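You operate a simulated robot arm through the tools that you are given. There is no shell and no other tool.

You are at the controls of a simulated robot arm. One attempt, no reset.

Task
Fetch the blue brush from the top of the check bench and stand it on the red tray. Take the green pot and put it in the inside of the rework tray. Fetch the plugs carton from the top of the delivery table and set it on the top of the check bench. Put the grey cowl on the top of the fitting cart. Fetch the white cover from the top of the grey table and set it on the sheet on the top of the grey table. Put the filter cartridge from the top of the grey table on the top of the cool down rack. Put two of the bare wheels from the top of the grey table on the top of the cool down rack. Do these in any order. Set down upright: blue brush, plugs carton.
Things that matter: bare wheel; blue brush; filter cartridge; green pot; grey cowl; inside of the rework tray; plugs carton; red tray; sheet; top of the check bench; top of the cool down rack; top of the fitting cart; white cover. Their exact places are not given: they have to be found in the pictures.

The check looks at the end state, three seconds after you hand in, the way a careful person would. Anything else that was tipped, shoved, dropped, spilled or broken makes it a failure. Lids that push on must go on centred and level and be pressed home; caps that screw on are set level and turned clockwise until they are tight. Flat cloth is picked up by pressing the open fingertips on it (5 to 10 N) and closing them slowly along it; thin cloth reads only 2 to 8 mm in the jaws.

Robot
A 6-joint arm with a two-finger gripper on a trunk, on a base that drives. Base frame: it is fixed to the floor where the robot stands at the start and does not move with it; the origin is under the middle of the robot, x ahead of it, y to its left, z up. Units: m, rad, N and s.
With the tool pointing down near the work surface it reaches from about 0.38 to 0.86 m from the robot's upright axis, wherever it stands. Its first joint turns from -2.897 to 2.897 rad. Places, roughly: bare wheel [-11.25, -12.25, 0.75]; blue brush (3x3x10 cm) [1.2, -2.5, 0.9]; filter cartridge (7x7x16 cm) [-11.5, -12.3, 0.9]; green pot (6x6x5 cm) [1.4, -2.3, 0.8]; grey cowl (10x10x9 cm) [1.8, 0.9, 0.5]; inside of the rework tray (14x14 cm) [1.72, -1.68, 0.8]; plugs carton [2.5, 0.5, 0.75]; red tray [1.25, -3, 0.75]; sheet [-11.75, -13, 0.75]; top of the check bench [1.4, -2.4, 0.8]; top of the cool down rack [-14.3, -14, 0.9]; top of the fitting cart [-1, -1.6, 0.9]; white cover (6x6x4 cm) [-11.9, -12.3, 0.8]. Payload 2.45 kg.
The tool frame sits at the grasp point between the pads (the TCP): z along the fingers, y along the line on which they close. The tips reach 0.02 m beyond it. Largest opening 0.14 m; the body of the gripper starts 0.168 m behind the TCP.
Orientation is told as [roll, pitch, yaw] about the base's x, y, z axes, in that order, counted from this pose: with the fingers straight down and closing along the base's y, the tool's x points along the base's -x, its y along +y and its z along -z.

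Tools
- The arm moves only by the tool arm_command. Its argument "steps" is a list of rows, each a list of 3 entries, a list of its own where there are three numbers: the finger opening in m, from 0 to 0.14, then the shift along the tool's x, y, z in m, then the turn, a rotation vector about the tool's x, y, z in rad. In form: [[hand, [x, y, z], [wx, wy, wz]], ...]. A call has 1 to 20 rows; each row shifts and turns the commanded pose from where the row before left it, along the tool's axes as they then stand. Rows are played at 5 a second. More than 0.05 m and 0.15 rad between two rows, or a gripper value outside its range, and nothing of the call is played. A pose out of reach is approached as far as the arm can. The call stops where the force on the tool passes 40 N (or 10 N more than at its start, if that is more) or the arm is blocked; 0.2 s more then pass. Each finger travels about 0.045 m/s and halts on what it meets, pressing with about 37 N; the grip force reading is that of the motor and also rises with nothing between the fingers. The clock runs only during rows and for 0.2 s after the last one: add rows that do not move to give the fingers time. The reply holds the time, the measured pose of the TCP, the force on the tool along the base axes, the opening and the grip force, in the units named above and with some noise, with the torque about the TCP (base axes, N m) and any sound that the robot's microphone picked up, and new pictures: "show" is both (left out), scene, wrist or none.
- Cameras (640 x 400 px; columns grow to the right, rows downward): "scene" is now at [0.0916, 0.1192, 1.8588]; the picture's right is [-0.25, -0.97, 0.00], its down [-0.63, 0.17, -0.75] and it looks along [0.73, -0.19, -0.66] (base axes); focal length 256 px, centre (320, 200). "wrist" rides on the gripper at [0.078, 0.011, -0.209] in the tool frame; the picture's right is [-0.14, 0.99, 0.00], its down [-0.92, -0.13, -0.37] and it looks along [-0.37, -0.05, 0.93] (tool axes); focal length 280 px, centre (320, 200).
- move_column(by): slides the trunk up (or, below 0, down) by that many m; the arm and the scene camera ride with it, the base frame stays. It gives what a move gives, with no picture.
- steer(legs): drives the robot by 1 to 6 legs, each [ahead, left, turn to the left] in m, m and rad, along the robot's own axes; the way and the turn of a leg run together, so that a leg with both is an arc; at most 1.5 m and 3.142 rad a leg. The arm and the cameras ride along, it lands a little off, and it stops where it bumps. It gives what a move gives, and a new picture of the scene camera.
- aim_head(pan, tilt): turns the head with the scene camera to pan (to the left, within 2.496 rad either way) and tilt (down, from -0.506 to 1.204), counted from straight ahead of the robot. It gives what a move gives, and a new picture of the scene camera.
- pixel_to_xyz(camera, pixels): there is no depth. For up to 12 entries [column, row, z] of the newest picture of that camera ("zoom" is the newest enlarged one), the place [x, y] in the base frame at which the ray of that pixel passes the height z, good to about 0.002 m. No time passes.
- enlarge(camera, box): a new picture of the part [left, top, right, bottom] of that camera's present view, enlarged. No time passes.
- hand_in(): hands the job in; it is judged then, once.

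Leave the gripper open and the arm clear of the work at the hand-in unless told otherwise.

The tools are called after "Call:" as name(argument=value, ...) on one line, values as JSON. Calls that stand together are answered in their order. arm_command: Moves the arm, as the interface text tells. Its arguments: {"type":"object","properties":{"steps":{"type":"array","items":{"type":"array"}},"show":{"type":"string","enum":["both","scene","wrist","none"]}},"required":["steps"]} The other tools are called the same way: move_column (by) slides the trunk up or down; steer (legs) drives the base; aim_head (pan, tilt) turns the head that bears the scene camera; pixel_to_xyz (camera, pixels) gives the place at which the rays of pixels pass given heights; enlarge (camera, box) takes an enlarged picture of a part of a camera's view; hand_in () hands the job in.

At the start:

```text
time: 0.0
tool_pos: [0.4787, -0.121, 1.0301]
tcp_rot: [-0.001, 0.0, 0.001]
wrist_force: [-0.1, 0.9, -0.1]
wrist_torque: [-0.01, 0.01, 0.0]
grip_width: 0.1404
grasp_force: 0.2
trunk travel left (down, up): [-0.1, 0.13]
robot x, y, heading: [0.0, 0.0005, 0.003]
head pan, tilt: [-0.257, 0.716]
```

scene: 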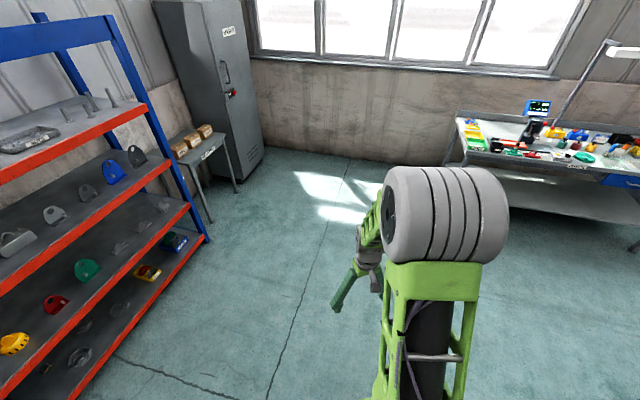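
wrist: 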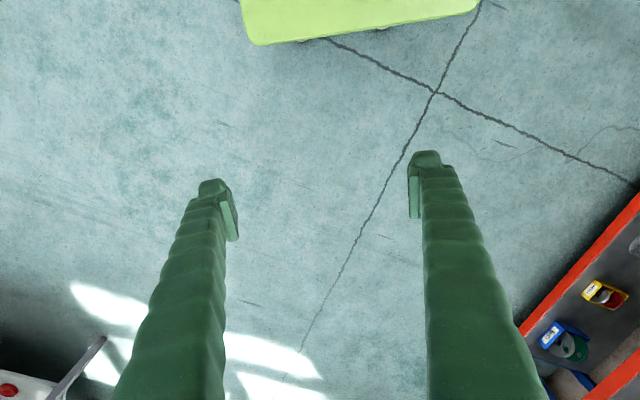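

The scene shows a shelf rack on the left, a small table with cartons at about (195,140), and a bench at the right at about (560,140). I'll look around with the head first.

Call:
aim_head(pan=0.4, tilt=0.5)

Call:
aim_head(pan=-1.0, tilt=0.4)

Call:
aim_head(pan=-2.2, tilt=0.4)

Call:
aim_head(pan=2.0, tilt=0.4)

```text
time: 1.0
tool_pos: [0.4773, -0.121, 1.0289]
tcp_rot: [0.0, 0.0, 0.0]
wrist_force: [-0.8, 1.1, 0.4]
wrist_torque: [0.02, 0.01, 0.03]
grip_width: 0.1401
grasp_force: 0.1
trunk travel left (down, up): [-0.1, 0.13]
robot x, y, heading: [-0.0016, 0.0031, -0.0]
head pan, tilt: [0.4, 0.499]
```

scene: 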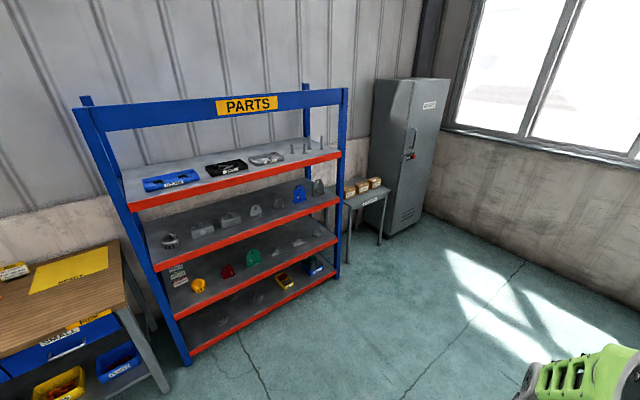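

```text
time: 2.6
tool_pos: [0.4775, -0.1212, 1.0302]
tcp_rot: [0.002, 0.001, 0.0]
wrist_force: [0.0, 0.3, 0.6]
wrist_torque: [-0.02, 0.02, -0.02]
grip_width: 0.1403
grasp_force: 0.0
trunk travel left (down, up): [-0.1, 0.13]
robot x, y, heading: [-0.001, -0.0011, -0.002]
head pan, tilt: [-1.0, 0.4]
```

scene: 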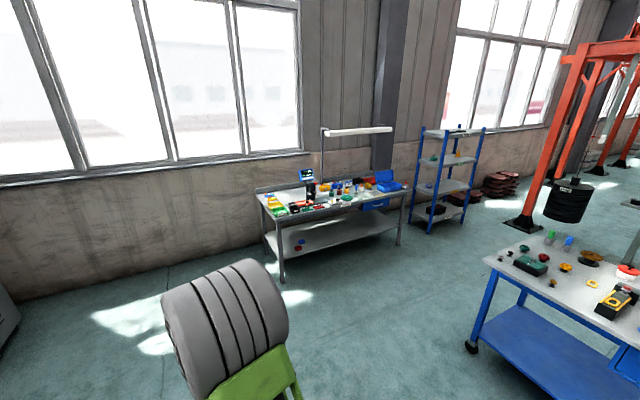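

```text
time: 4.0
tool_pos: [0.4781, -0.1209, 1.0302]
tcp_rot: [0.0, -0.001, 0.0]
wrist_force: [0.1, -0.4, -0.3]
wrist_torque: [0.0, -0.02, 0.0]
grip_width: 0.1402
grasp_force: 0.0
trunk travel left (down, up): [-0.1, 0.13]
robot x, y, heading: [0.0035, 0.0015, -0.0]
head pan, tilt: [-2.201, 0.4]
```

scene: 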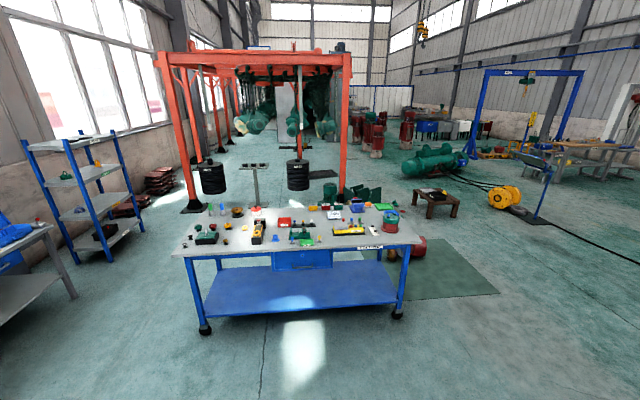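

```text
time: 7.4
tool_pos: [0.4796, -0.1218, 1.0303]
tcp_rot: [0.0, 0.0, 0.0]
wrist_force: [0.4, -0.5, -0.6]
wrist_torque: [-0.01, -0.01, 0.02]
grip_width: 0.1401
grasp_force: 0.0
trunk travel left (down, up): [-0.1, 0.13]
robot x, y, heading: [-0.0001, 0.0003, 0.004]
head pan, tilt: [2.0, 0.4]
```

scene: 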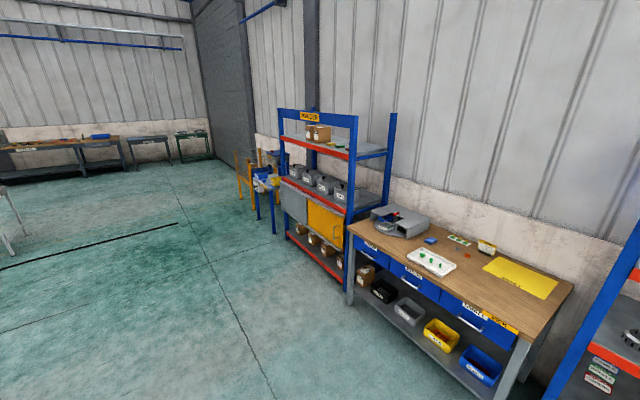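

Next I look at the parts shelf, to find the grey cowl, and the delivery table.

Call:
aim_head(pan=0.45, tilt=0.5)

Call:
enlarge(camera="scene", box=[140, 120, 400, 360])

```text
time: 9.0
tool_pos: [0.4783, -0.1215, 1.0299]
tcp_rot: [0.0, 0.0, -0.001]
wrist_force: [0.5, 0.1, -0.8]
wrist_torque: [-0.03, 0.01, 0.0]
grip_width: 0.1399
grasp_force: 0.1
trunk travel left (down, up): [-0.1, 0.13]
robot x, y, heading: [0.0002, 0.0029, -0.001]
head pan, tilt: [0.45, 0.499]
```

scene: 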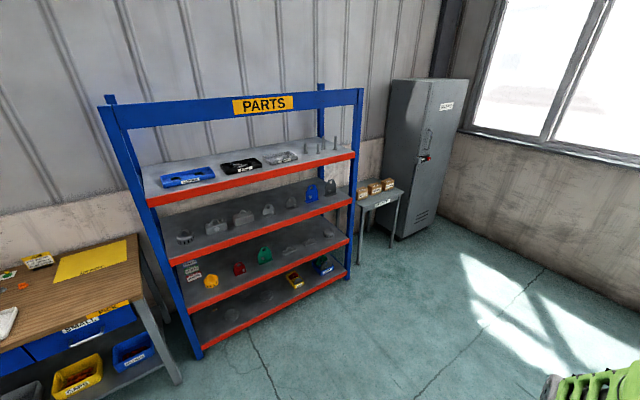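

```text
1.67 times, centred on (270, 240) of scene
```

zoom: 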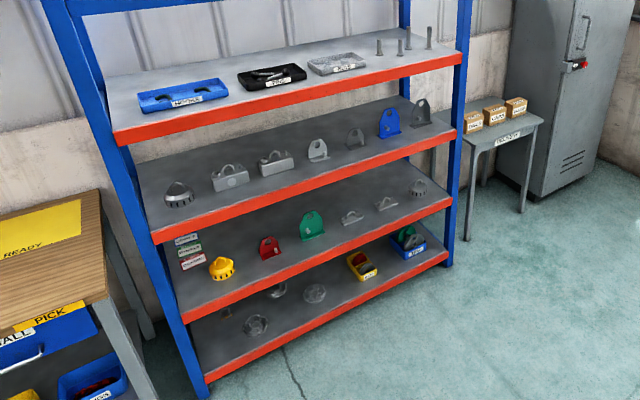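

Two grey cowl-like objects appear: zoom (178,195) on the second shelf and (418,187) on the third. I'll check their positions.

Call:
pixel_to_xyz(camera="zoom", pixels=[[418, 187, 0.5], [178, 195, 0.5], [178, 195, 0.85], [222, 268, 0.5], [320, 85, 1.2], [418, 187, 0.45], [418, 187, 0.85]])

Call:
enlarge(camera="scene", box=[280, 160, 420, 250])

```text
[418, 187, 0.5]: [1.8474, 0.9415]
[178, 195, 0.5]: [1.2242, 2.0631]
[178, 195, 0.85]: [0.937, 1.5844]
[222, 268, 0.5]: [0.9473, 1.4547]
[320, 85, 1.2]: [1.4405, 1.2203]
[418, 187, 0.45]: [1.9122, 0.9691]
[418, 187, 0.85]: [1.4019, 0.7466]
```

```text
4.44 times, centred on (350, 205) of scene
```

zoom: 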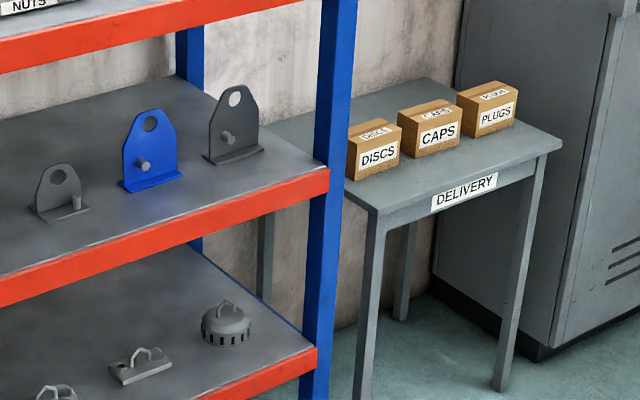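

The grey cowl (with a handle) stands at the right end of the third shelf, and the PLUGS carton is the right one of three on the delivery table. I'll get the geometry of the shelf and table.

Call:
pixel_to_xyz(camera="zoom", pixels=[[318, 347, 0.45], [0, 515, 0.45], [226, 345, 0.45], [380, 212, 0.7], [562, 146, 0.7], [427, 76, 0.7], [325, 400, 0.35], [376, 400, 0.0], [490, 132, 0.7], [488, 390, 0.0], [325, 170, 0.8], [497, 388, 0.02]])

Call:
pixel_to_xyz(camera="scene", pixels=[[349.5, 238, 0.45], [186, 304, 0.45], [361, 263, 0.0], [348, 278, 0.0], [198, 358, 0.0], [386, 241, 0.0]])

```text
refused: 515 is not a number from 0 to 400
```

```text
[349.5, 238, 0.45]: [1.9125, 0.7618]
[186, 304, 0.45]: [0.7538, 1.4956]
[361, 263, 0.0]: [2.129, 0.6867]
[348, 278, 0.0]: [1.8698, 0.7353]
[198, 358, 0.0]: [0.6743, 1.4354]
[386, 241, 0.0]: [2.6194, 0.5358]
```

Call:
pixel_to_xyz(camera="zoom", pixels=[[226, 345, 0.47], [380, 212, 0.7], [562, 146, 0.7], [427, 76, 0.7], [490, 132, 0.7], [497, 388, 0.0], [361, 399, 0.0], [325, 170, 0.8], [380, 212, 0.65], [562, 146, 0.65], [500, 123, 0.65]])

Call:
enlarge(camera="scene", box=[340, 170, 420, 270])

```text
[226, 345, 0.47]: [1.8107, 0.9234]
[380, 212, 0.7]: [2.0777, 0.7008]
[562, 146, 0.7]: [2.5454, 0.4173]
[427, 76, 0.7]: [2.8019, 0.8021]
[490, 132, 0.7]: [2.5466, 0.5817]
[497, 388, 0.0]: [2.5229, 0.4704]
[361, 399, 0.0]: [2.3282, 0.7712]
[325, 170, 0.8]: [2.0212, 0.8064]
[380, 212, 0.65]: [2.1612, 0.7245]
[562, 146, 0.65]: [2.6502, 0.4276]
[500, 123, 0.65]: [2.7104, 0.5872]
```

```text
4.00 times, centred on (380, 220) of scene
```

zoom: 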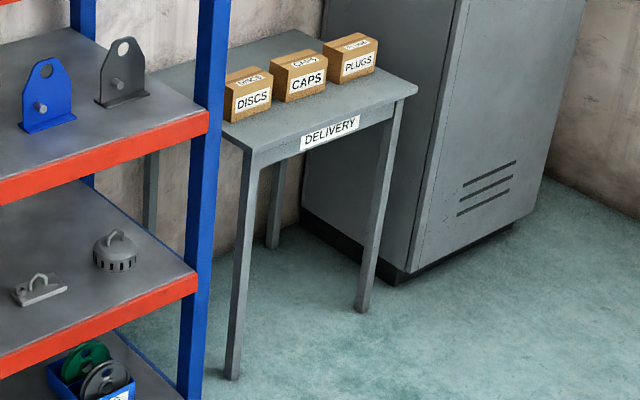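

The shelf front runs from about (0.67,1.44) to (1.87,0.74). The plugs carton is at about (2.5,0.57) on a table about 0.7 high. I'll drive in front of the table and face it.

Call:
steer(legs=[[1.4, 0, 0], [0.72, 0, 0], [0, 0, 1.03]])

Call:
aim_head(pan=0.0, tilt=0.8)

```text
time: 22.0
tool_pos: [2.5278, 0.3741, 1.0277]
tcp_rot: [0.004, 0.018, 0.962]
wrist_force: [-2.0, -0.2, -0.1]
wrist_torque: [0.03, -0.02, -0.1]
grip_width: 0.1392
grasp_force: 0.1
trunk travel left (down, up): [-0.1, 0.13]
robot x, y, heading: [2.1579, 0.0543, 0.97]
head pan, tilt: [0.45, 0.499]
stopped in leg 3: the force on the tool passed its limit at 91 N (the readings are from after the stop); the commanded pose is now the measured one
```

scene: 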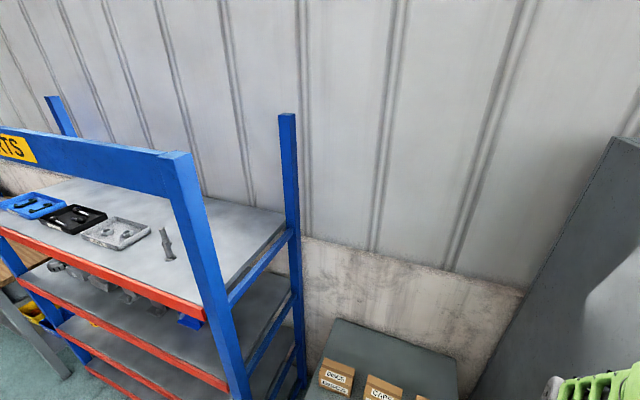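

```text
time: 22.9
tool_pos: [2.5278, 0.3745, 1.0284]
tcp_rot: [0.004, 0.018, 0.958]
wrist_force: [-3.9, -3.1, -1.6]
wrist_torque: [0.04, 0.05, -0.42]
grip_width: 0.1392
grasp_force: 0.1
trunk travel left (down, up): [-0.1, 0.13]
robot x, y, heading: [2.1586, 0.0575, 0.972]
head pan, tilt: [0.0, 0.799]
```

scene: 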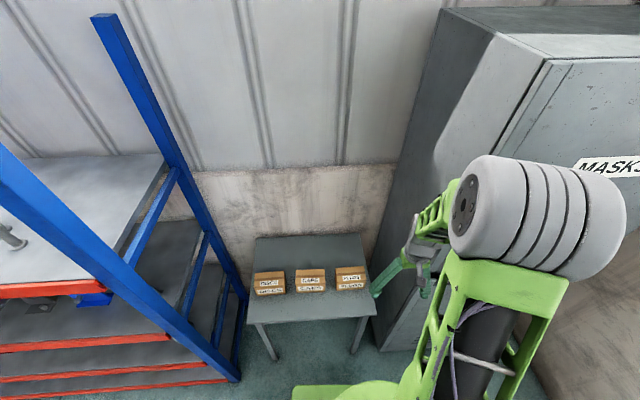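

The gripper touched the locker on the right while turning. I back off before turning further.

Call:
steer(legs=[[-0.25, 0, 0]])

Call:
enlarge(camera="scene", box=[200, 150, 520, 400])

```text
time: 24.8
tool_pos: [2.3851, 0.1686, 1.0282]
tcp_rot: [0.001, 0.018, 0.966]
wrist_force: [0.1, -0.8, 0.1]
wrist_torque: [0.05, 0.0, 0.02]
grip_width: 0.14
grasp_force: 0.0
trunk travel left (down, up): [-0.1, 0.13]
robot x, y, heading: [2.0178, -0.1506, 0.977]
head pan, tilt: [0.0, 0.799]
```

scene: 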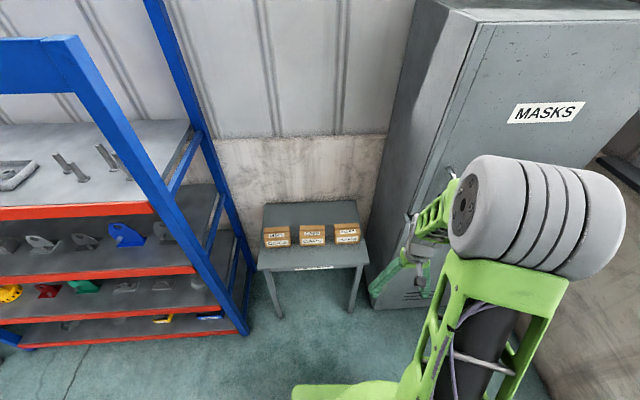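

```text
1.60 times, centred on (360, 275) of scene
```

zoom: 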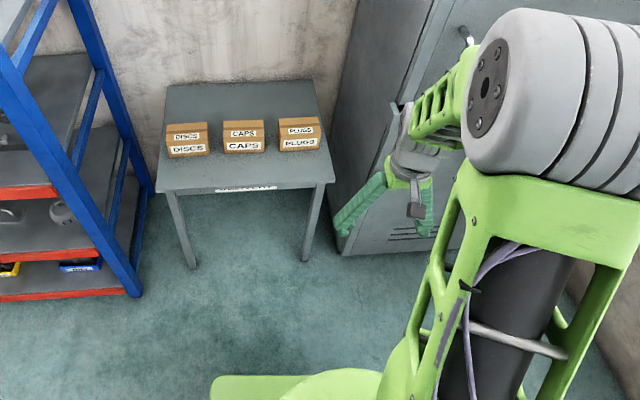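

The scene is clear. I'll locate the plugs carton, base of front face and top.

Call:
pixel_to_xyz(camera="zoom", pixels=[[280, 152, 0.7], [321, 148, 0.7], [279, 137, 0.75], [319, 135, 0.75], [277, 118, 0.75], [317, 116, 0.75], [167, 187, 0.7], [333, 182, 0.7], [168, 84, 0.7], [320, 80, 0.7], [264, 152, 0.7], [305, 260, 0]])

Call:
enlarge(camera="scene", box=[250, 180, 380, 280])

```text
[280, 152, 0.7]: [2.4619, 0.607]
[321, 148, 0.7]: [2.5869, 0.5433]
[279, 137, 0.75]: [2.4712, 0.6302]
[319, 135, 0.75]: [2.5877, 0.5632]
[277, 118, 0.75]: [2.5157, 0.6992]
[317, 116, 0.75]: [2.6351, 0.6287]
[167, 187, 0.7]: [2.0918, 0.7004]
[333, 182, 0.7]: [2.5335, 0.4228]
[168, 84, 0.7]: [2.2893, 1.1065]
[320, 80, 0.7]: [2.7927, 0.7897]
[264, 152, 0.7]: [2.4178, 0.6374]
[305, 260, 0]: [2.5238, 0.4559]
```

```text
4.00 times, centred on (315, 230) of scene
```

zoom: 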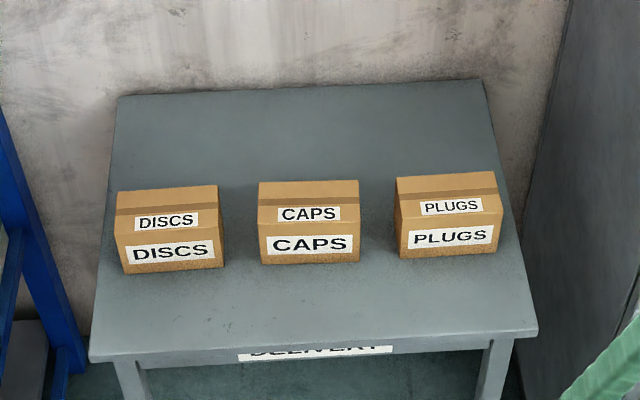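

The plugs carton measures about 0.135 x 0.08 x 0.08 m. It is centred near (2.544,0.613), on a table top at about 0.70. I'll grip it across the 0.08 m side. First I bring the tool to the middle and turn it by about +1.5 about tool z.

Call:
arm_command(steps=[[0.14, [0, 0.04, 0], [0, 0, 0]], [0.14, [0, 0.04, 0], [0, 0, 0]], [0.14, [0, 0.04, 0], [0, 0, 0]], [0.14, [0, 0, 0], [0, 0, 0.15]], [0.14, [0, 0, 0], [0, 0, 0.15]], [0.14, [0, 0, 0], [0, 0, 0.15]], [0.14, [0, 0, 0], [0, 0, 0.15]], [0.14, [0, 0, 0], [0, 0, 0.15]], [0.14, [0, 0, 0], [0, 0, 0.15]], [0.14, [0, 0, 0], [0, 0, 0.15]], [0.14, [0, 0, 0], [0, 0, 0.15]], [0.14, [0, 0, 0], [0, 0, 0.15]], [0.14, [0, 0, 0], [0, 0, 0.15]], [0.14, [0, 0, 0], [0, 0, 0]]])

```text
time: 27.8
tool_pos: [2.2865, 0.2376, 1.0281]
tcp_rot: [-0.017, 0.003, -0.534]
wrist_force: [-0.2, 0.2, -0.9]
wrist_torque: [0.01, -0.01, 0.0]
grip_width: 0.1403
grasp_force: 0.2
trunk travel left (down, up): [-0.1, 0.13]
robot x, y, heading: [2.0237, -0.1492, 0.978]
head pan, tilt: [0.0, 0.799]
```

scene: 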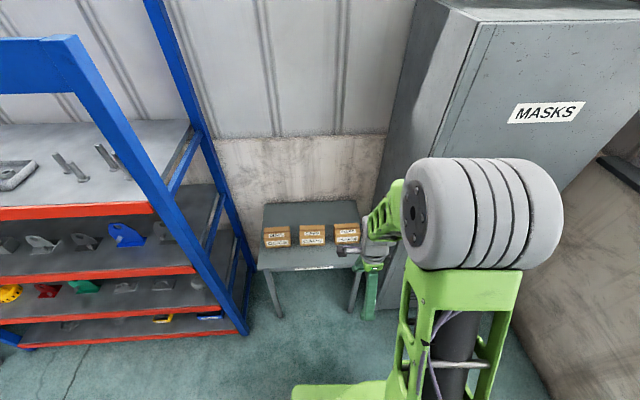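
wrist: 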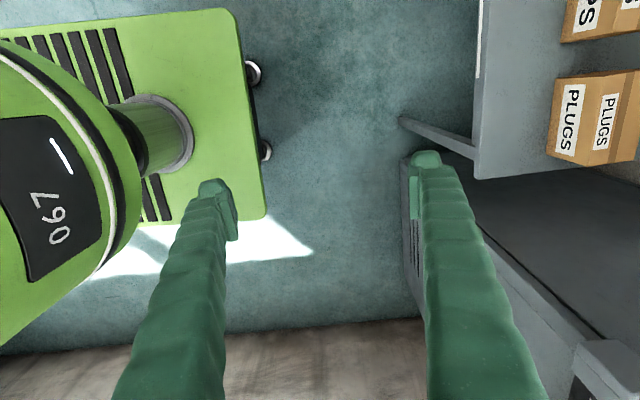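

I check where the base front edge lies from the wrist picture at (262,150).

Call:
pixel_to_xyz(camera="wrist", pixels=[[262, 150, 0.2], [262, 150, 0.35], [238, 15, 0.25], [265, 215, 0.25], [477, 170, 0.68], [555, 155, 0.7], [552, 90, 0.775], [638, 70, 0.775], [585, 165, 0.775]])

```text
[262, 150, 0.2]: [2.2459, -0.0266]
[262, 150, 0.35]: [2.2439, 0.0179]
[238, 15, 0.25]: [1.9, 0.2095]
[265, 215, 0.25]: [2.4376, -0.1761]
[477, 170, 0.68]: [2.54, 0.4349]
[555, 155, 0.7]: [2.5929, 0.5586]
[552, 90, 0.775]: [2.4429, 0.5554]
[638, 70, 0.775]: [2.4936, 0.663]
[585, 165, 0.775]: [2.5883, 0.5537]
```

I drive ahead 0.28 m so the carton lies about 0.64 m ahead.

Call:
steer(legs=[[0.28, 0, 0]])

Call:
arm_command(steps=[[0.14, [0, 0, 0], [0, 0, 0]]], show="wrist")

```text
time: 29.7
tool_pos: [2.4444, 0.472, 1.0275]
tcp_rot: [-0.019, 0.004, -0.531]
wrist_force: [0.1, 0.3, 0.1]
wrist_torque: [-0.01, 0.01, -0.01]
grip_width: 0.1399
grasp_force: 0.0
trunk travel left (down, up): [-0.1, 0.13]
robot x, y, heading: [2.1814, 0.0818, 0.981]
head pan, tilt: [0.0, 0.799]
```

scene: 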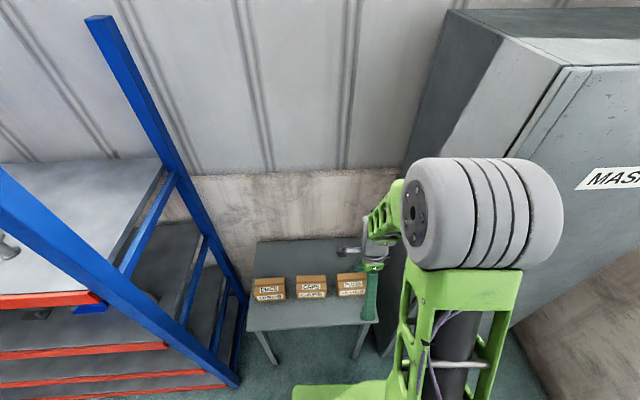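

```text
time: 30.1
tool_pos: [2.4447, 0.4713, 1.0278]
tcp_rot: [-0.018, 0.004, -0.529]
wrist_force: [0.6, -0.8, 0.8]
wrist_torque: [0.0, 0.05, 0.0]
grip_width: 0.1403
grasp_force: 0.1
trunk travel left (down, up): [-0.1, 0.13]
robot x, y, heading: [2.1802, 0.0838, 0.977]
head pan, tilt: [0.0, 0.799]
```

wrist: 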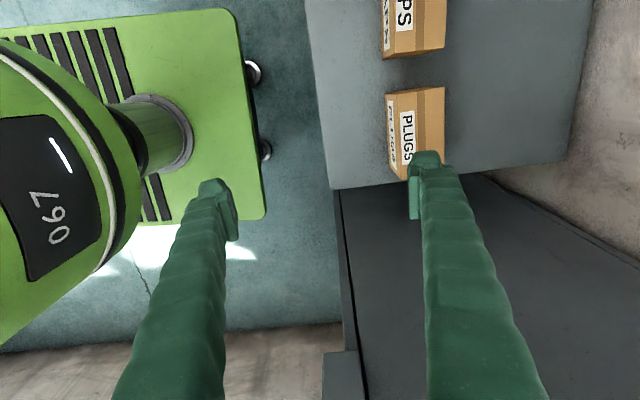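

The locker's side wall is just right of the table, so I strafe 0.12 m left to keep the forearm straight ahead and clear of it.

Call:
steer(legs=[[0, 0.12, 0]])

Call:
enlarge(camera="scene", box=[230, 150, 550, 350])

```text
time: 31.8
tool_pos: [2.3464, 0.5375, 1.0282]
tcp_rot: [-0.017, 0.004, -0.532]
wrist_force: [-1.0, 0.4, -0.4]
wrist_torque: [-0.02, -0.03, 0.01]
grip_width: 0.1401
grasp_force: 0.1
trunk travel left (down, up): [-0.1, 0.13]
robot x, y, heading: [2.0809, 0.1516, 0.974]
head pan, tilt: [0.0, 0.799]
```

scene: 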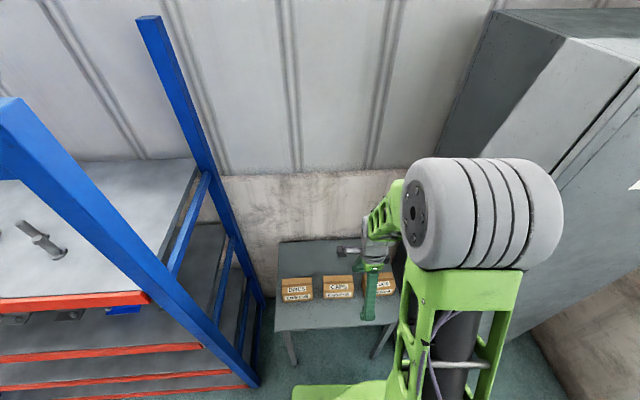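

```text
2.00 times, centred on (390, 250) of scene
```

zoom: 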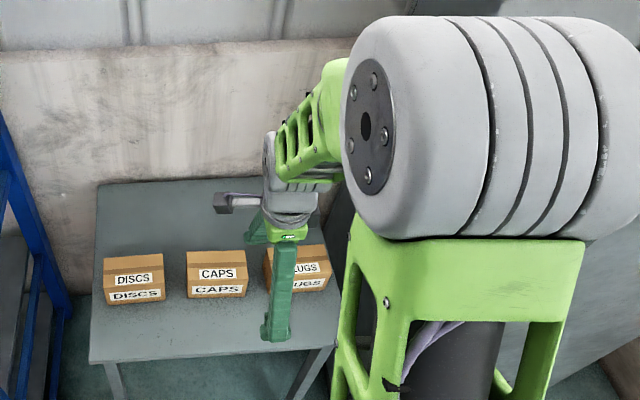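

Next I move the tool above the carton, (2.544,0.613), and level it.

Call:
arm_command(steps=[[0.14, [-0.033, 0.041, 0], [-0.0147, 0.0086, 0]], [0.14, [-0.033, 0.041, 0], [0, 0, 0]], [0.14, [-0.033, 0.041, 0], [0, 0, 0]], [0.14, [-0.033, 0.042, 0], [0, 0, 0]], [0.14, [0, 0, 0.04], [0, 0, 0]], [0.14, [0, 0, 0.04], [0, 0, 0]], [0.14, [0, 0, 0], [0, 0, 0]]])

```text
refused: row 1 steps farther than a row can; nothing moved
```

Call:
arm_command(steps=[[0.14, [-0.026, 0.033, 0], [-0.0147, 0.0086, 0]], [0.14, [-0.026, 0.033, 0], [0, 0, 0]], [0.14, [-0.026, 0.033, 0], [0, 0, 0]], [0.14, [-0.027, 0.033, 0], [0, 0, 0]], [0.14, [-0.027, 0.033, 0], [0, 0, 0]], [0.14, [0, 0, 0.04], [0, 0, 0]], [0.14, [0, 0, 0.04], [0, 0, 0]], [0.14, [0, 0, 0], [0, 0, 0]]])

```text
time: 33.6
tool_pos: [2.5459, 0.6119, 0.9462]
tcp_rot: [-0.004, 0.012, -0.533]
wrist_force: [0.1, -0.1, 0.0]
wrist_torque: [-0.03, 0.01, -0.06]
grip_width: 0.1401
grasp_force: 0.0
trunk travel left (down, up): [-0.1, 0.13]
robot x, y, heading: [2.0793, 0.1476, 0.973]
head pan, tilt: [0.0, 0.799]
```

scene: 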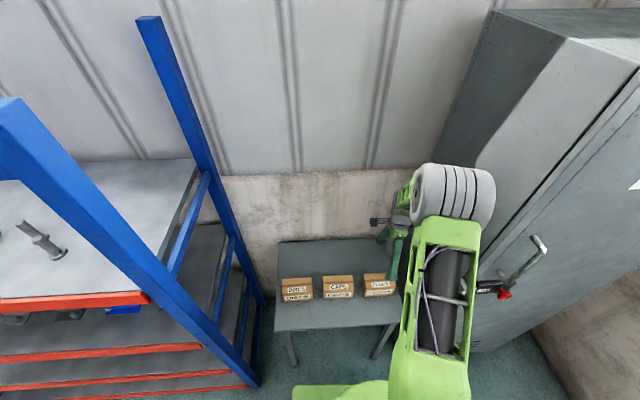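
wrist: 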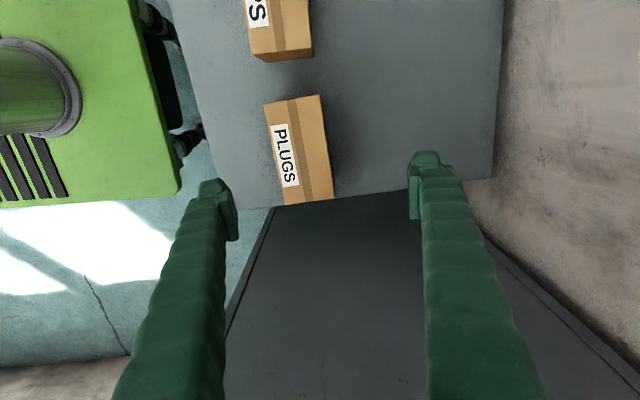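

I check the carton's top corners in the wrist picture, about (264,104), (321,94), (332,197), (281,206).

Call:
enlarge(camera="wrist", box=[220, 60, 380, 220])

Call:
pixel_to_xyz(camera="wrist", pixels=[[264, 104, 0.775], [321, 94, 0.775], [332, 197, 0.775], [281, 206, 0.775], [320, 151, 0.775], [407, 190, 0.7], [185, 40, 0.7]])

```text
2.50 times, centred on (300, 140) of wrist
```

zoom: 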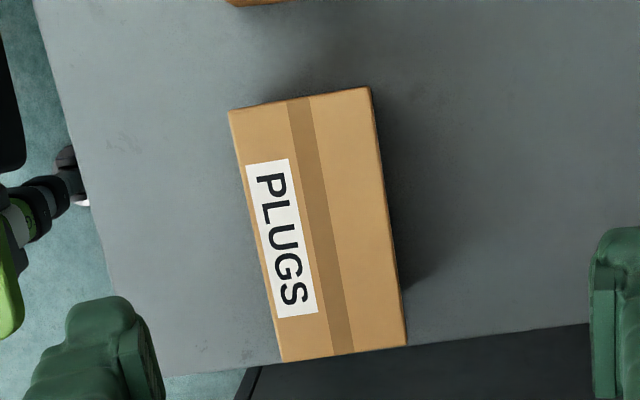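

```text
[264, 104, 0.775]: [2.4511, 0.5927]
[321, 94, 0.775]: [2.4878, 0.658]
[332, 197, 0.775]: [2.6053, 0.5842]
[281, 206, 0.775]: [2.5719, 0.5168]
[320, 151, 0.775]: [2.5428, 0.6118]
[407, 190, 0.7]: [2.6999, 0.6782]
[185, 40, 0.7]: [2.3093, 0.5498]
```

The carton centre is (2.529,0.588) and its long side lies at -0.561 rad. I correct for that and go down to TCP z of about 0.74.

Call:
arm_command(steps=[[0.14, [0.0025, -0.029, 0], [-0.006, -0.0103, 0.028]], [0.14, [0, 0, 0.04], [0, 0, 0]], [0.14, [0, 0, 0.04], [0, 0, 0]], [0.14, [0, 0, 0.04], [0, 0, 0]], [0.14, [0, 0, 0.04], [0, 0, 0]], [0.14, [0, 0, 0.03], [0, 0, 0]], [0.14, [0, 0, 0], [0, 0, 0]]])

```text
time: 35.2
tool_pos: [2.5257, 0.5934, 0.755]
tcp_rot: [0.004, 0.001, -0.561]
wrist_force: [-0.8, 0.0, 0.5]
wrist_torque: [0.0, 0.02, -0.01]
grip_width: 0.1398
grasp_force: 0.1
trunk travel left (down, up): [-0.1, 0.13]
robot x, y, heading: [2.083, 0.1515, 0.973]
head pan, tilt: [0.0, 0.799]
```

scene: 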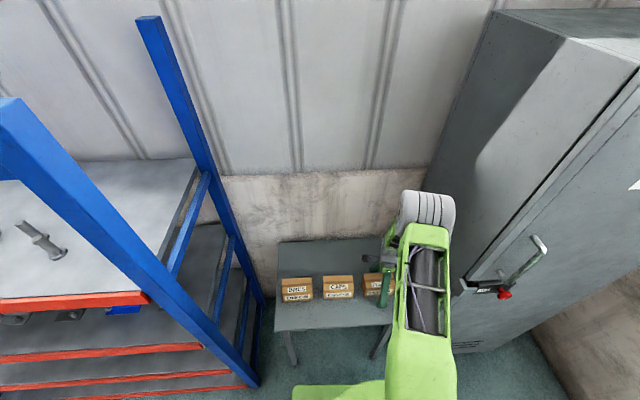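
wrist: 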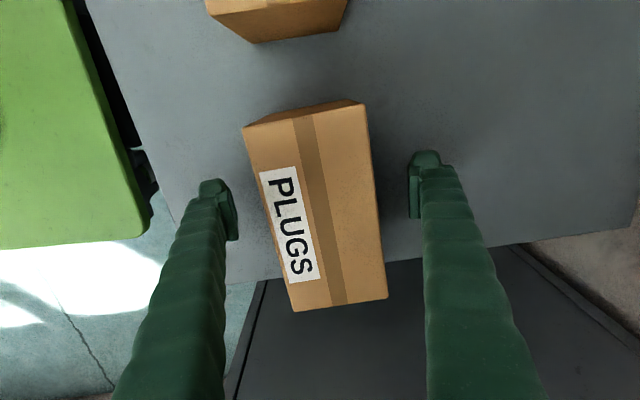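

The carton is centred between the fingers. I lower 0.018 m more and close.

Call:
arm_command(steps=[[0.14, [0, 0, 0.018], [0, 0, 0]], [0.06, [0, 0, 0], [0, 0, 0]], [0.06, [0, 0, 0], [0, 0, 0]], [0.06, [0, 0, 0], [0, 0, 0]], [0.06, [0, 0, 0], [0, 0, 0]], [0.06, [0, 0, 0], [0, 0, 0]], [0.06, [0, 0, 0], [0, 0, 0]]], show="wrist")

```text
time: 36.8
tool_pos: [2.5254, 0.5911, 0.7382]
tcp_rot: [0.001, 0.001, -0.56]
wrist_force: [-3.7, -6.1, 15.4]
wrist_torque: [-0.66, 0.68, 0.1]
grip_width: 0.0721
grasp_force: 36.7
trunk travel left (down, up): [-0.1, 0.13]
robot x, y, heading: [2.0803, 0.1468, 0.979]
head pan, tilt: [0.0, 0.799]
```

wrist: 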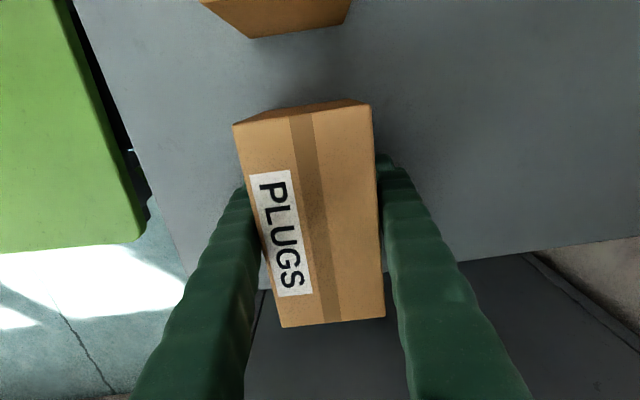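

Gripped at 0.072 m. I lift 0.28 m.

Call:
arm_command(steps=[[0.06, [0, 0, -0.04], [0, 0, 0]], [0.06, [0, 0, -0.04], [0, 0, 0]], [0.06, [0, 0, -0.04], [0, 0, 0]], [0.06, [0, 0, -0.04], [0, 0, 0]], [0.06, [0, 0, -0.04], [0, 0, 0]], [0.06, [0, 0, -0.04], [0, 0, 0]], [0.06, [0, 0, -0.04], [0, 0, 0]], [0.06, [0, 0, 0], [0, 0, 0]]])

```text
time: 38.6
tool_pos: [2.5274, 0.5898, 1.0174]
tcp_rot: [0.002, 0.002, -0.559]
wrist_force: [0.3, 0.4, -3.0]
wrist_torque: [-0.01, -0.04, 0.0]
grip_width: 0.0722
grasp_force: 36.4
trunk travel left (down, up): [-0.1, 0.13]
robot x, y, heading: [2.0824, 0.1513, 0.976]
head pan, tilt: [0.0, 0.799]
```

scene: 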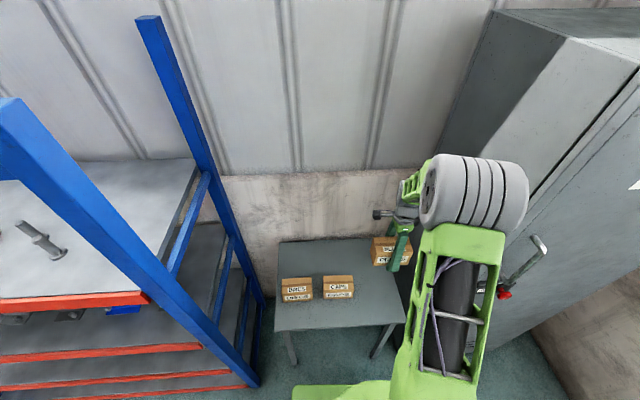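
wrist: 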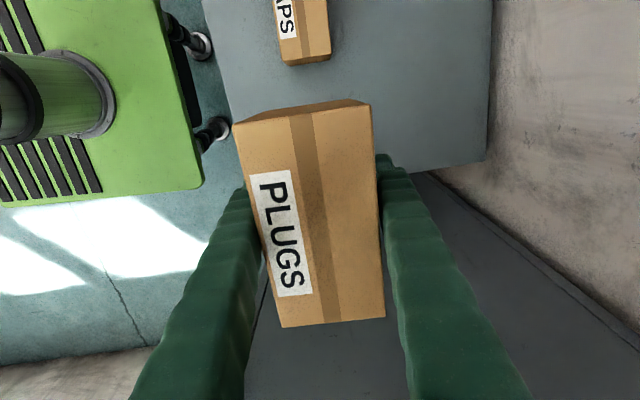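

The carton is lifted clear. I'll retract the arm a bit, back up, and turn right toward the check bench.

Call:
arm_command(steps=[[0.06, [0, -0.04, 0], [0, 0, 0]], [0.06, [0, -0.04, 0], [0, 0, 0]], [0.06, [0, -0.04, 0], [0, 0, 0]], [0.06, [0, 0, 0], [0, 0, 0]]], show="none")

Call:
steer(legs=[[-0.7, 0, 0], [0, 0, -2.0]])

Call:
aim_head(pan=0.0, tilt=0.55)

```text
time: 39.6
tool_pos: [2.4623, 0.4885, 1.0157]
tcp_rot: [0.003, 0.0, -0.56]
wrist_force: [0.2, 0.3, -3.4]
wrist_torque: [-0.02, 0.0, 0.01]
grip_width: 0.0723
grasp_force: 36.9
trunk travel left (down, up): [-0.1, 0.13]
robot x, y, heading: [2.0847, 0.1484, 0.974]
head pan, tilt: [0.0, 0.799]
```

```text
time: 48.3
tool_pos: [1.8326, -0.9211, 1.0164]
tcp_rot: [0.001, 0.002, -2.577]
wrist_force: [0.2, -0.6, -3.9]
wrist_torque: [0.0, 0.02, 0.01]
grip_width: 0.072
grasp_force: 37.4
trunk travel left (down, up): [-0.1, 0.13]
robot x, y, heading: [1.6927, -0.4291, -1.044]
head pan, tilt: [0.0, 0.799]
```

scene: 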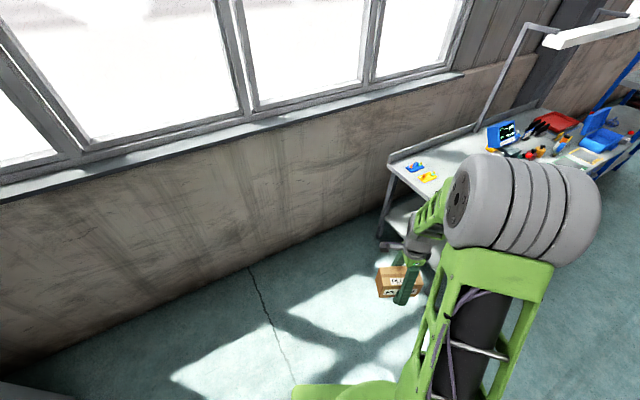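

```text
time: 49.1
tool_pos: [1.8334, -0.9223, 1.0165]
tcp_rot: [0.002, 0.002, -2.575]
wrist_force: [-0.4, -0.1, -3.1]
wrist_torque: [0.01, 0.0, -0.02]
grip_width: 0.0722
grasp_force: 36.6
trunk travel left (down, up): [-0.1, 0.13]
robot x, y, heading: [1.6899, -0.431, -1.045]
head pan, tilt: [0.0, 0.55]
```

scene: 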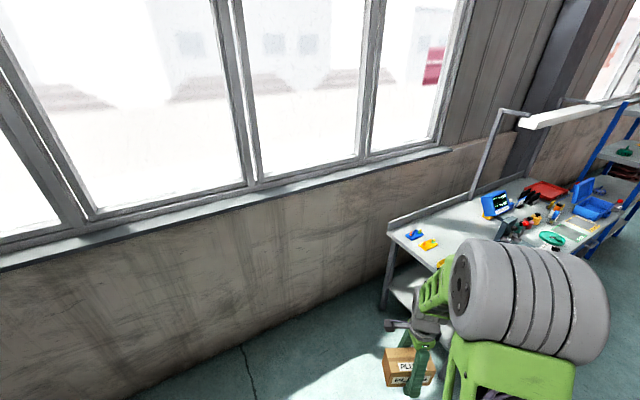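

Call:
aim_head(pan=-0.65, tilt=0.6)

Call:
enlarge(camera="scene", box=[130, 100, 450, 300])

```text
time: 50.1
tool_pos: [1.8331, -0.9219, 1.0164]
tcp_rot: [0.001, 0.003, -2.574]
wrist_force: [-0.6, -0.5, -3.8]
wrist_torque: [-0.02, -0.02, -0.03]
grip_width: 0.0724
grasp_force: 37.6
trunk travel left (down, up): [-0.1, 0.13]
robot x, y, heading: [1.6919, -0.4307, -1.041]
head pan, tilt: [-0.649, 0.6]
```

scene: 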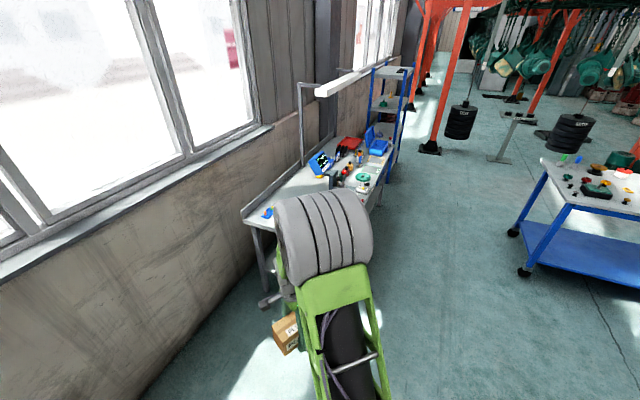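

```text
2.00 times, centred on (290, 200) of scene
```

zoom: 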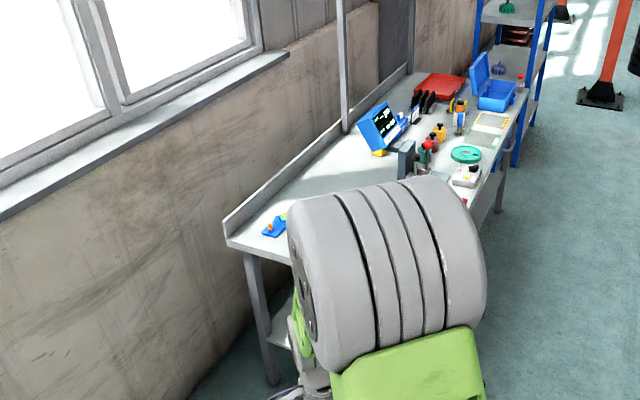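

Call:
pixel_to_xyz(camera="zoom", pixels=[[228, 243, 0.82], [342, 132, 0.82], [408, 72, 0.82], [520, 92, 0.82], [488, 170, 0.82], [268, 385, 0.0], [265, 230, 0.82], [440, 85, 0.82], [500, 210, 0.0]])

```text
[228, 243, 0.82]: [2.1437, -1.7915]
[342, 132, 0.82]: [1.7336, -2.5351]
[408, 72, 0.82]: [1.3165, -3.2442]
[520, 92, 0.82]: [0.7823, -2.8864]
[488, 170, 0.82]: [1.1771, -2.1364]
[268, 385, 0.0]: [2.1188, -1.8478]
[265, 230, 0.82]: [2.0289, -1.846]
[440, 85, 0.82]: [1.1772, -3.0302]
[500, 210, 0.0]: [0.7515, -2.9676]
```

Call:
pixel_to_xyz(camera="scene", pixels=[[524, 272, 0.0], [513, 232, 0.0], [541, 160, 0.8], [572, 205, 0.8]])

```text
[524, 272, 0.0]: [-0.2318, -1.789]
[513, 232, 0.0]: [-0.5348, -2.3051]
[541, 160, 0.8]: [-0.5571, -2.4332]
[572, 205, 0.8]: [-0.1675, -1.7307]
```

The bench front runs from about (1.59,-1.47) to (0.77,-2.92), facing needs a heading of -0.52, and the aisle to the cart is about 1.4 m wide. I drive to about (0.53,-1.83).

Call:
steer(legs=[[0, -1.2, 0], [0.6, -0.5, 0], [0, 0, 0.525]])

Call:
aim_head(pan=0.0, tilt=0.75)

```text
time: 66.8
tool_pos: [0.8293, -2.1446, 1.0162]
tcp_rot: [0.001, 0.002, -2.114]
wrist_force: [0.4, 0.9, -3.2]
wrist_torque: [0.01, 0.0, 0.0]
grip_width: 0.0721
grasp_force: 36.9
trunk travel left (down, up): [-0.1, 0.13]
robot x, y, heading: [0.4837, -1.7698, -0.573]
head pan, tilt: [-0.649, 0.6]
```

scene: 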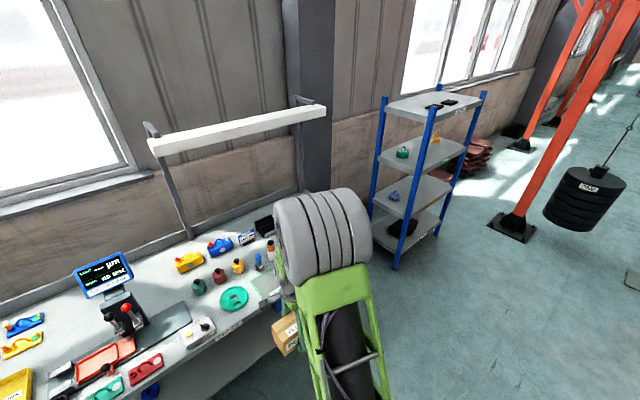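

```text
time: 67.8
tool_pos: [0.8287, -2.1441, 1.0158]
tcp_rot: [0.001, 0.002, -2.116]
wrist_force: [0.1, -0.1, -3.6]
wrist_torque: [-0.02, 0.03, -0.02]
grip_width: 0.072
grasp_force: 36.9
trunk travel left (down, up): [-0.1, 0.13]
robot x, y, heading: [0.4832, -1.7692, -0.581]
head pan, tilt: [0.0, 0.75]
```

scene: 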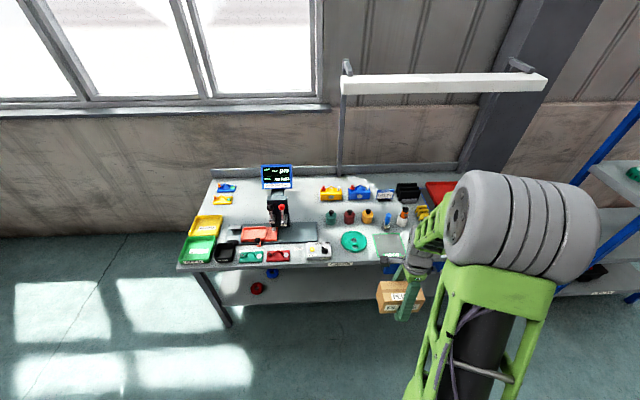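

Call:
enlarge(camera="scene", box=[160, 150, 320, 280])

Call:
enlarge(camera="scene", box=[300, 160, 470, 290])

```text
3.08 times, centred on (240, 215) of scene
```

zoom: 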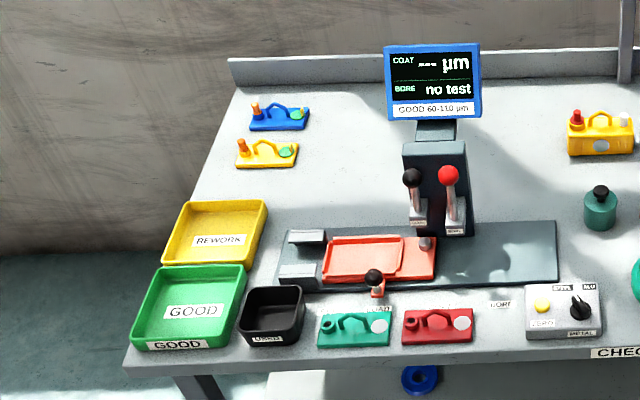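

```text
3.08 times, centred on (385, 225) of scene
```

zoom: 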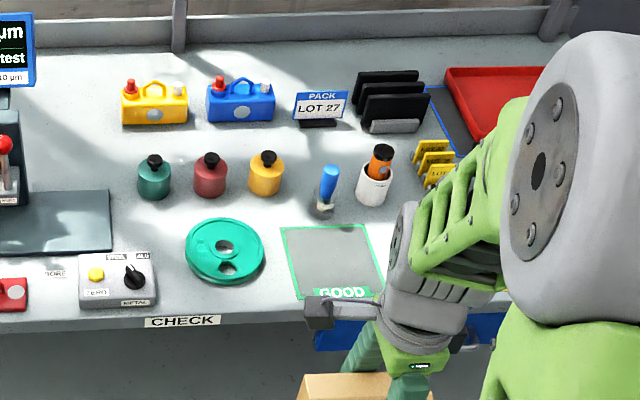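

I'll map the bench objects at z=0.78 using this zoom, then repeat for the other zoom.

Call:
pixel_to_xyz(camera="zoom", pixels=[[155, 197, 0.78], [208, 195, 0.78], [265, 193, 0.78], [325, 212, 0.78], [372, 205, 0.78], [155, 155, 0.85], [328, 168, 0.88], [440, 120, 0.78], [215, 280, 0.78], [110, 190, 0.78], [120, 122, 0.78], [335, 270, 0.78]])

Call:
enlarge(camera="scene", box=[160, 150, 320, 280])

Call:
pixel_to_xyz(camera="zoom", pixels=[[125, 365, 0.78], [228, 85, 0.78], [165, 262, 0.78], [248, 264, 0.78], [182, 200, 0.8], [268, 200, 0.8], [285, 285, 0.78], [405, 235, 0.78], [556, 280, 0.78], [555, 220, 0.78], [265, 165, 0.78], [590, 225, 0.78]])

```text
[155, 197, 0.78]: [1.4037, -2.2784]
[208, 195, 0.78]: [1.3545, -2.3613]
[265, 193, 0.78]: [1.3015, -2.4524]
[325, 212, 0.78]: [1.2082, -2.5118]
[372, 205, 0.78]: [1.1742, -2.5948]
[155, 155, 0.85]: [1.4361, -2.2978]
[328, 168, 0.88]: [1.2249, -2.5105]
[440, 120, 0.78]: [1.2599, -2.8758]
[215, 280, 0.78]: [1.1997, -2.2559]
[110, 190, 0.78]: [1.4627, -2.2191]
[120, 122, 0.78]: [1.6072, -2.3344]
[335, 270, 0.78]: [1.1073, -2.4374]
```

```text
3.08 times, centred on (240, 215) of scene
```

zoom: 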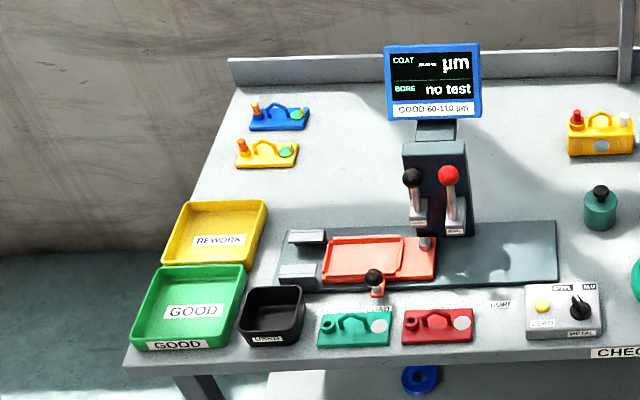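

```text
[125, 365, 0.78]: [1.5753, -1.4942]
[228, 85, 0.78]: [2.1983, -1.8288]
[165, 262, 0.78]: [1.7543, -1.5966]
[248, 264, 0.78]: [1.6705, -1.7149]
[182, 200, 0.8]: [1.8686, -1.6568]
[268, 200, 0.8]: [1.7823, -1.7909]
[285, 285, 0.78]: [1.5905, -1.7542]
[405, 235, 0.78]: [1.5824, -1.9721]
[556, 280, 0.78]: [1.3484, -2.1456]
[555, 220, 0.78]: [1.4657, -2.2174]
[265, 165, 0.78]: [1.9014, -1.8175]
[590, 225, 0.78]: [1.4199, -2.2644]
```

Yellow "REWORK" tray at about (1.77,-1.69), green pot at (1.41,-2.28), blue brush at (1.21,-2.51). There is free bench space between the trays and the gauge, around (1.78,-1.93). I drive left and ahead to put the carton there.

Call:
steer(legs=[[0, 0.568, 0], [0, 0, 0.06], [0.36, 0, 0]])

Call:
aim_head(pan=0.1, tilt=0.9)

```text
time: 75.8
tool_pos: [1.4844, -1.7906, 1.0144]
tcp_rot: [0.0, 0.001, -2.036]
wrist_force: [1.1, 1.1, -3.2]
wrist_torque: [-0.02, 0.05, 0.0]
grip_width: 0.0722
grasp_force: 37.4
trunk travel left (down, up): [-0.1, 0.13]
robot x, y, heading: [1.1092, -1.4447, -0.502]
head pan, tilt: [0.0, 0.75]
```

scene: 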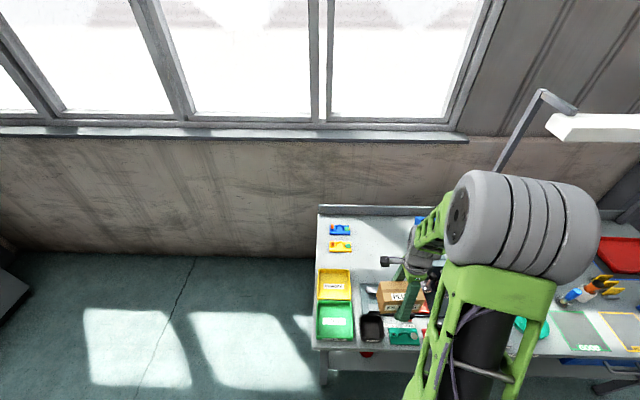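

```text
time: 76.5
tool_pos: [1.484, -1.79, 1.0159]
tcp_rot: [0.001, 0.002, -2.036]
wrist_force: [-0.4, -0.4, -4.1]
wrist_torque: [-0.03, 0.04, -0.01]
grip_width: 0.0722
grasp_force: 36.5
trunk travel left (down, up): [-0.1, 0.13]
robot x, y, heading: [1.1111, -1.439, -0.501]
head pan, tilt: [0.099, 0.901]
```

scene: 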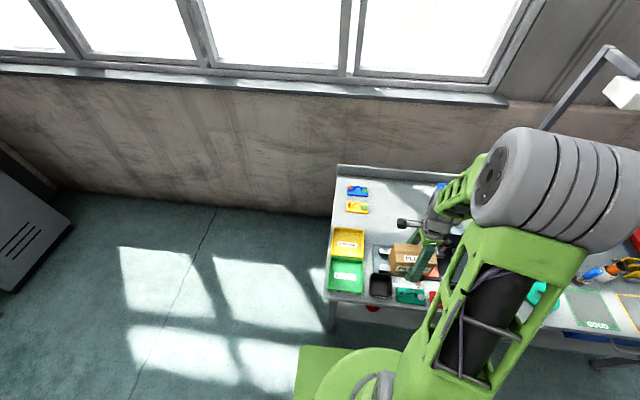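

Call:
enlarge(camera="scene", box=[320, 150, 480, 310])

Call:
arm_command(steps=[[0.06, [0, 0, 0], [0, 0, 0]]], show="wrist")

```text
2.50 times, centred on (400, 230) of scene
```

zoom: 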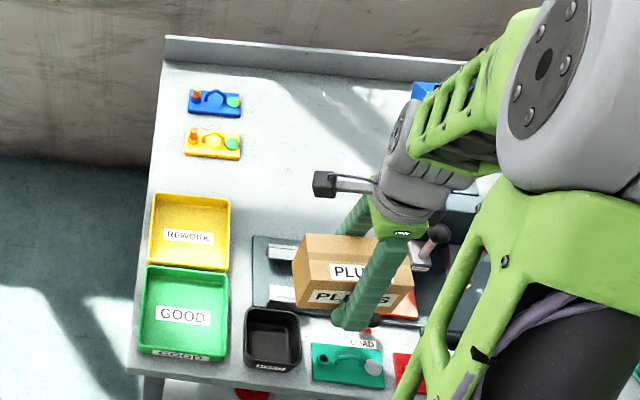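

```text
time: 76.9
tool_pos: [1.4846, -1.7893, 1.0157]
tcp_rot: [0.002, 0.003, -2.038]
wrist_force: [0.3, -0.6, -2.6]
wrist_torque: [-0.05, 0.02, 0.01]
grip_width: 0.0721
grasp_force: 37.3
trunk travel left (down, up): [-0.1, 0.13]
robot x, y, heading: [1.1099, -1.4416, -0.503]
head pan, tilt: [0.099, 0.901]
```

wrist: 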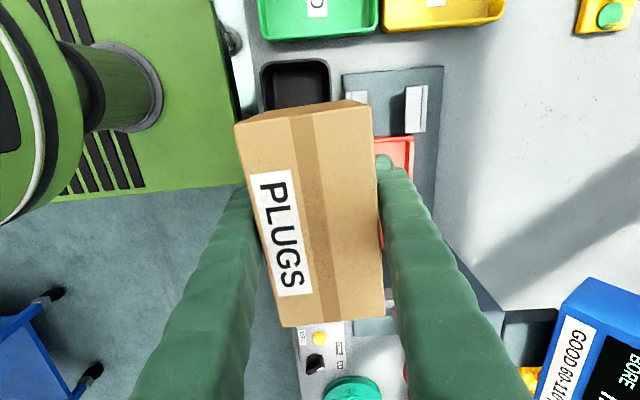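

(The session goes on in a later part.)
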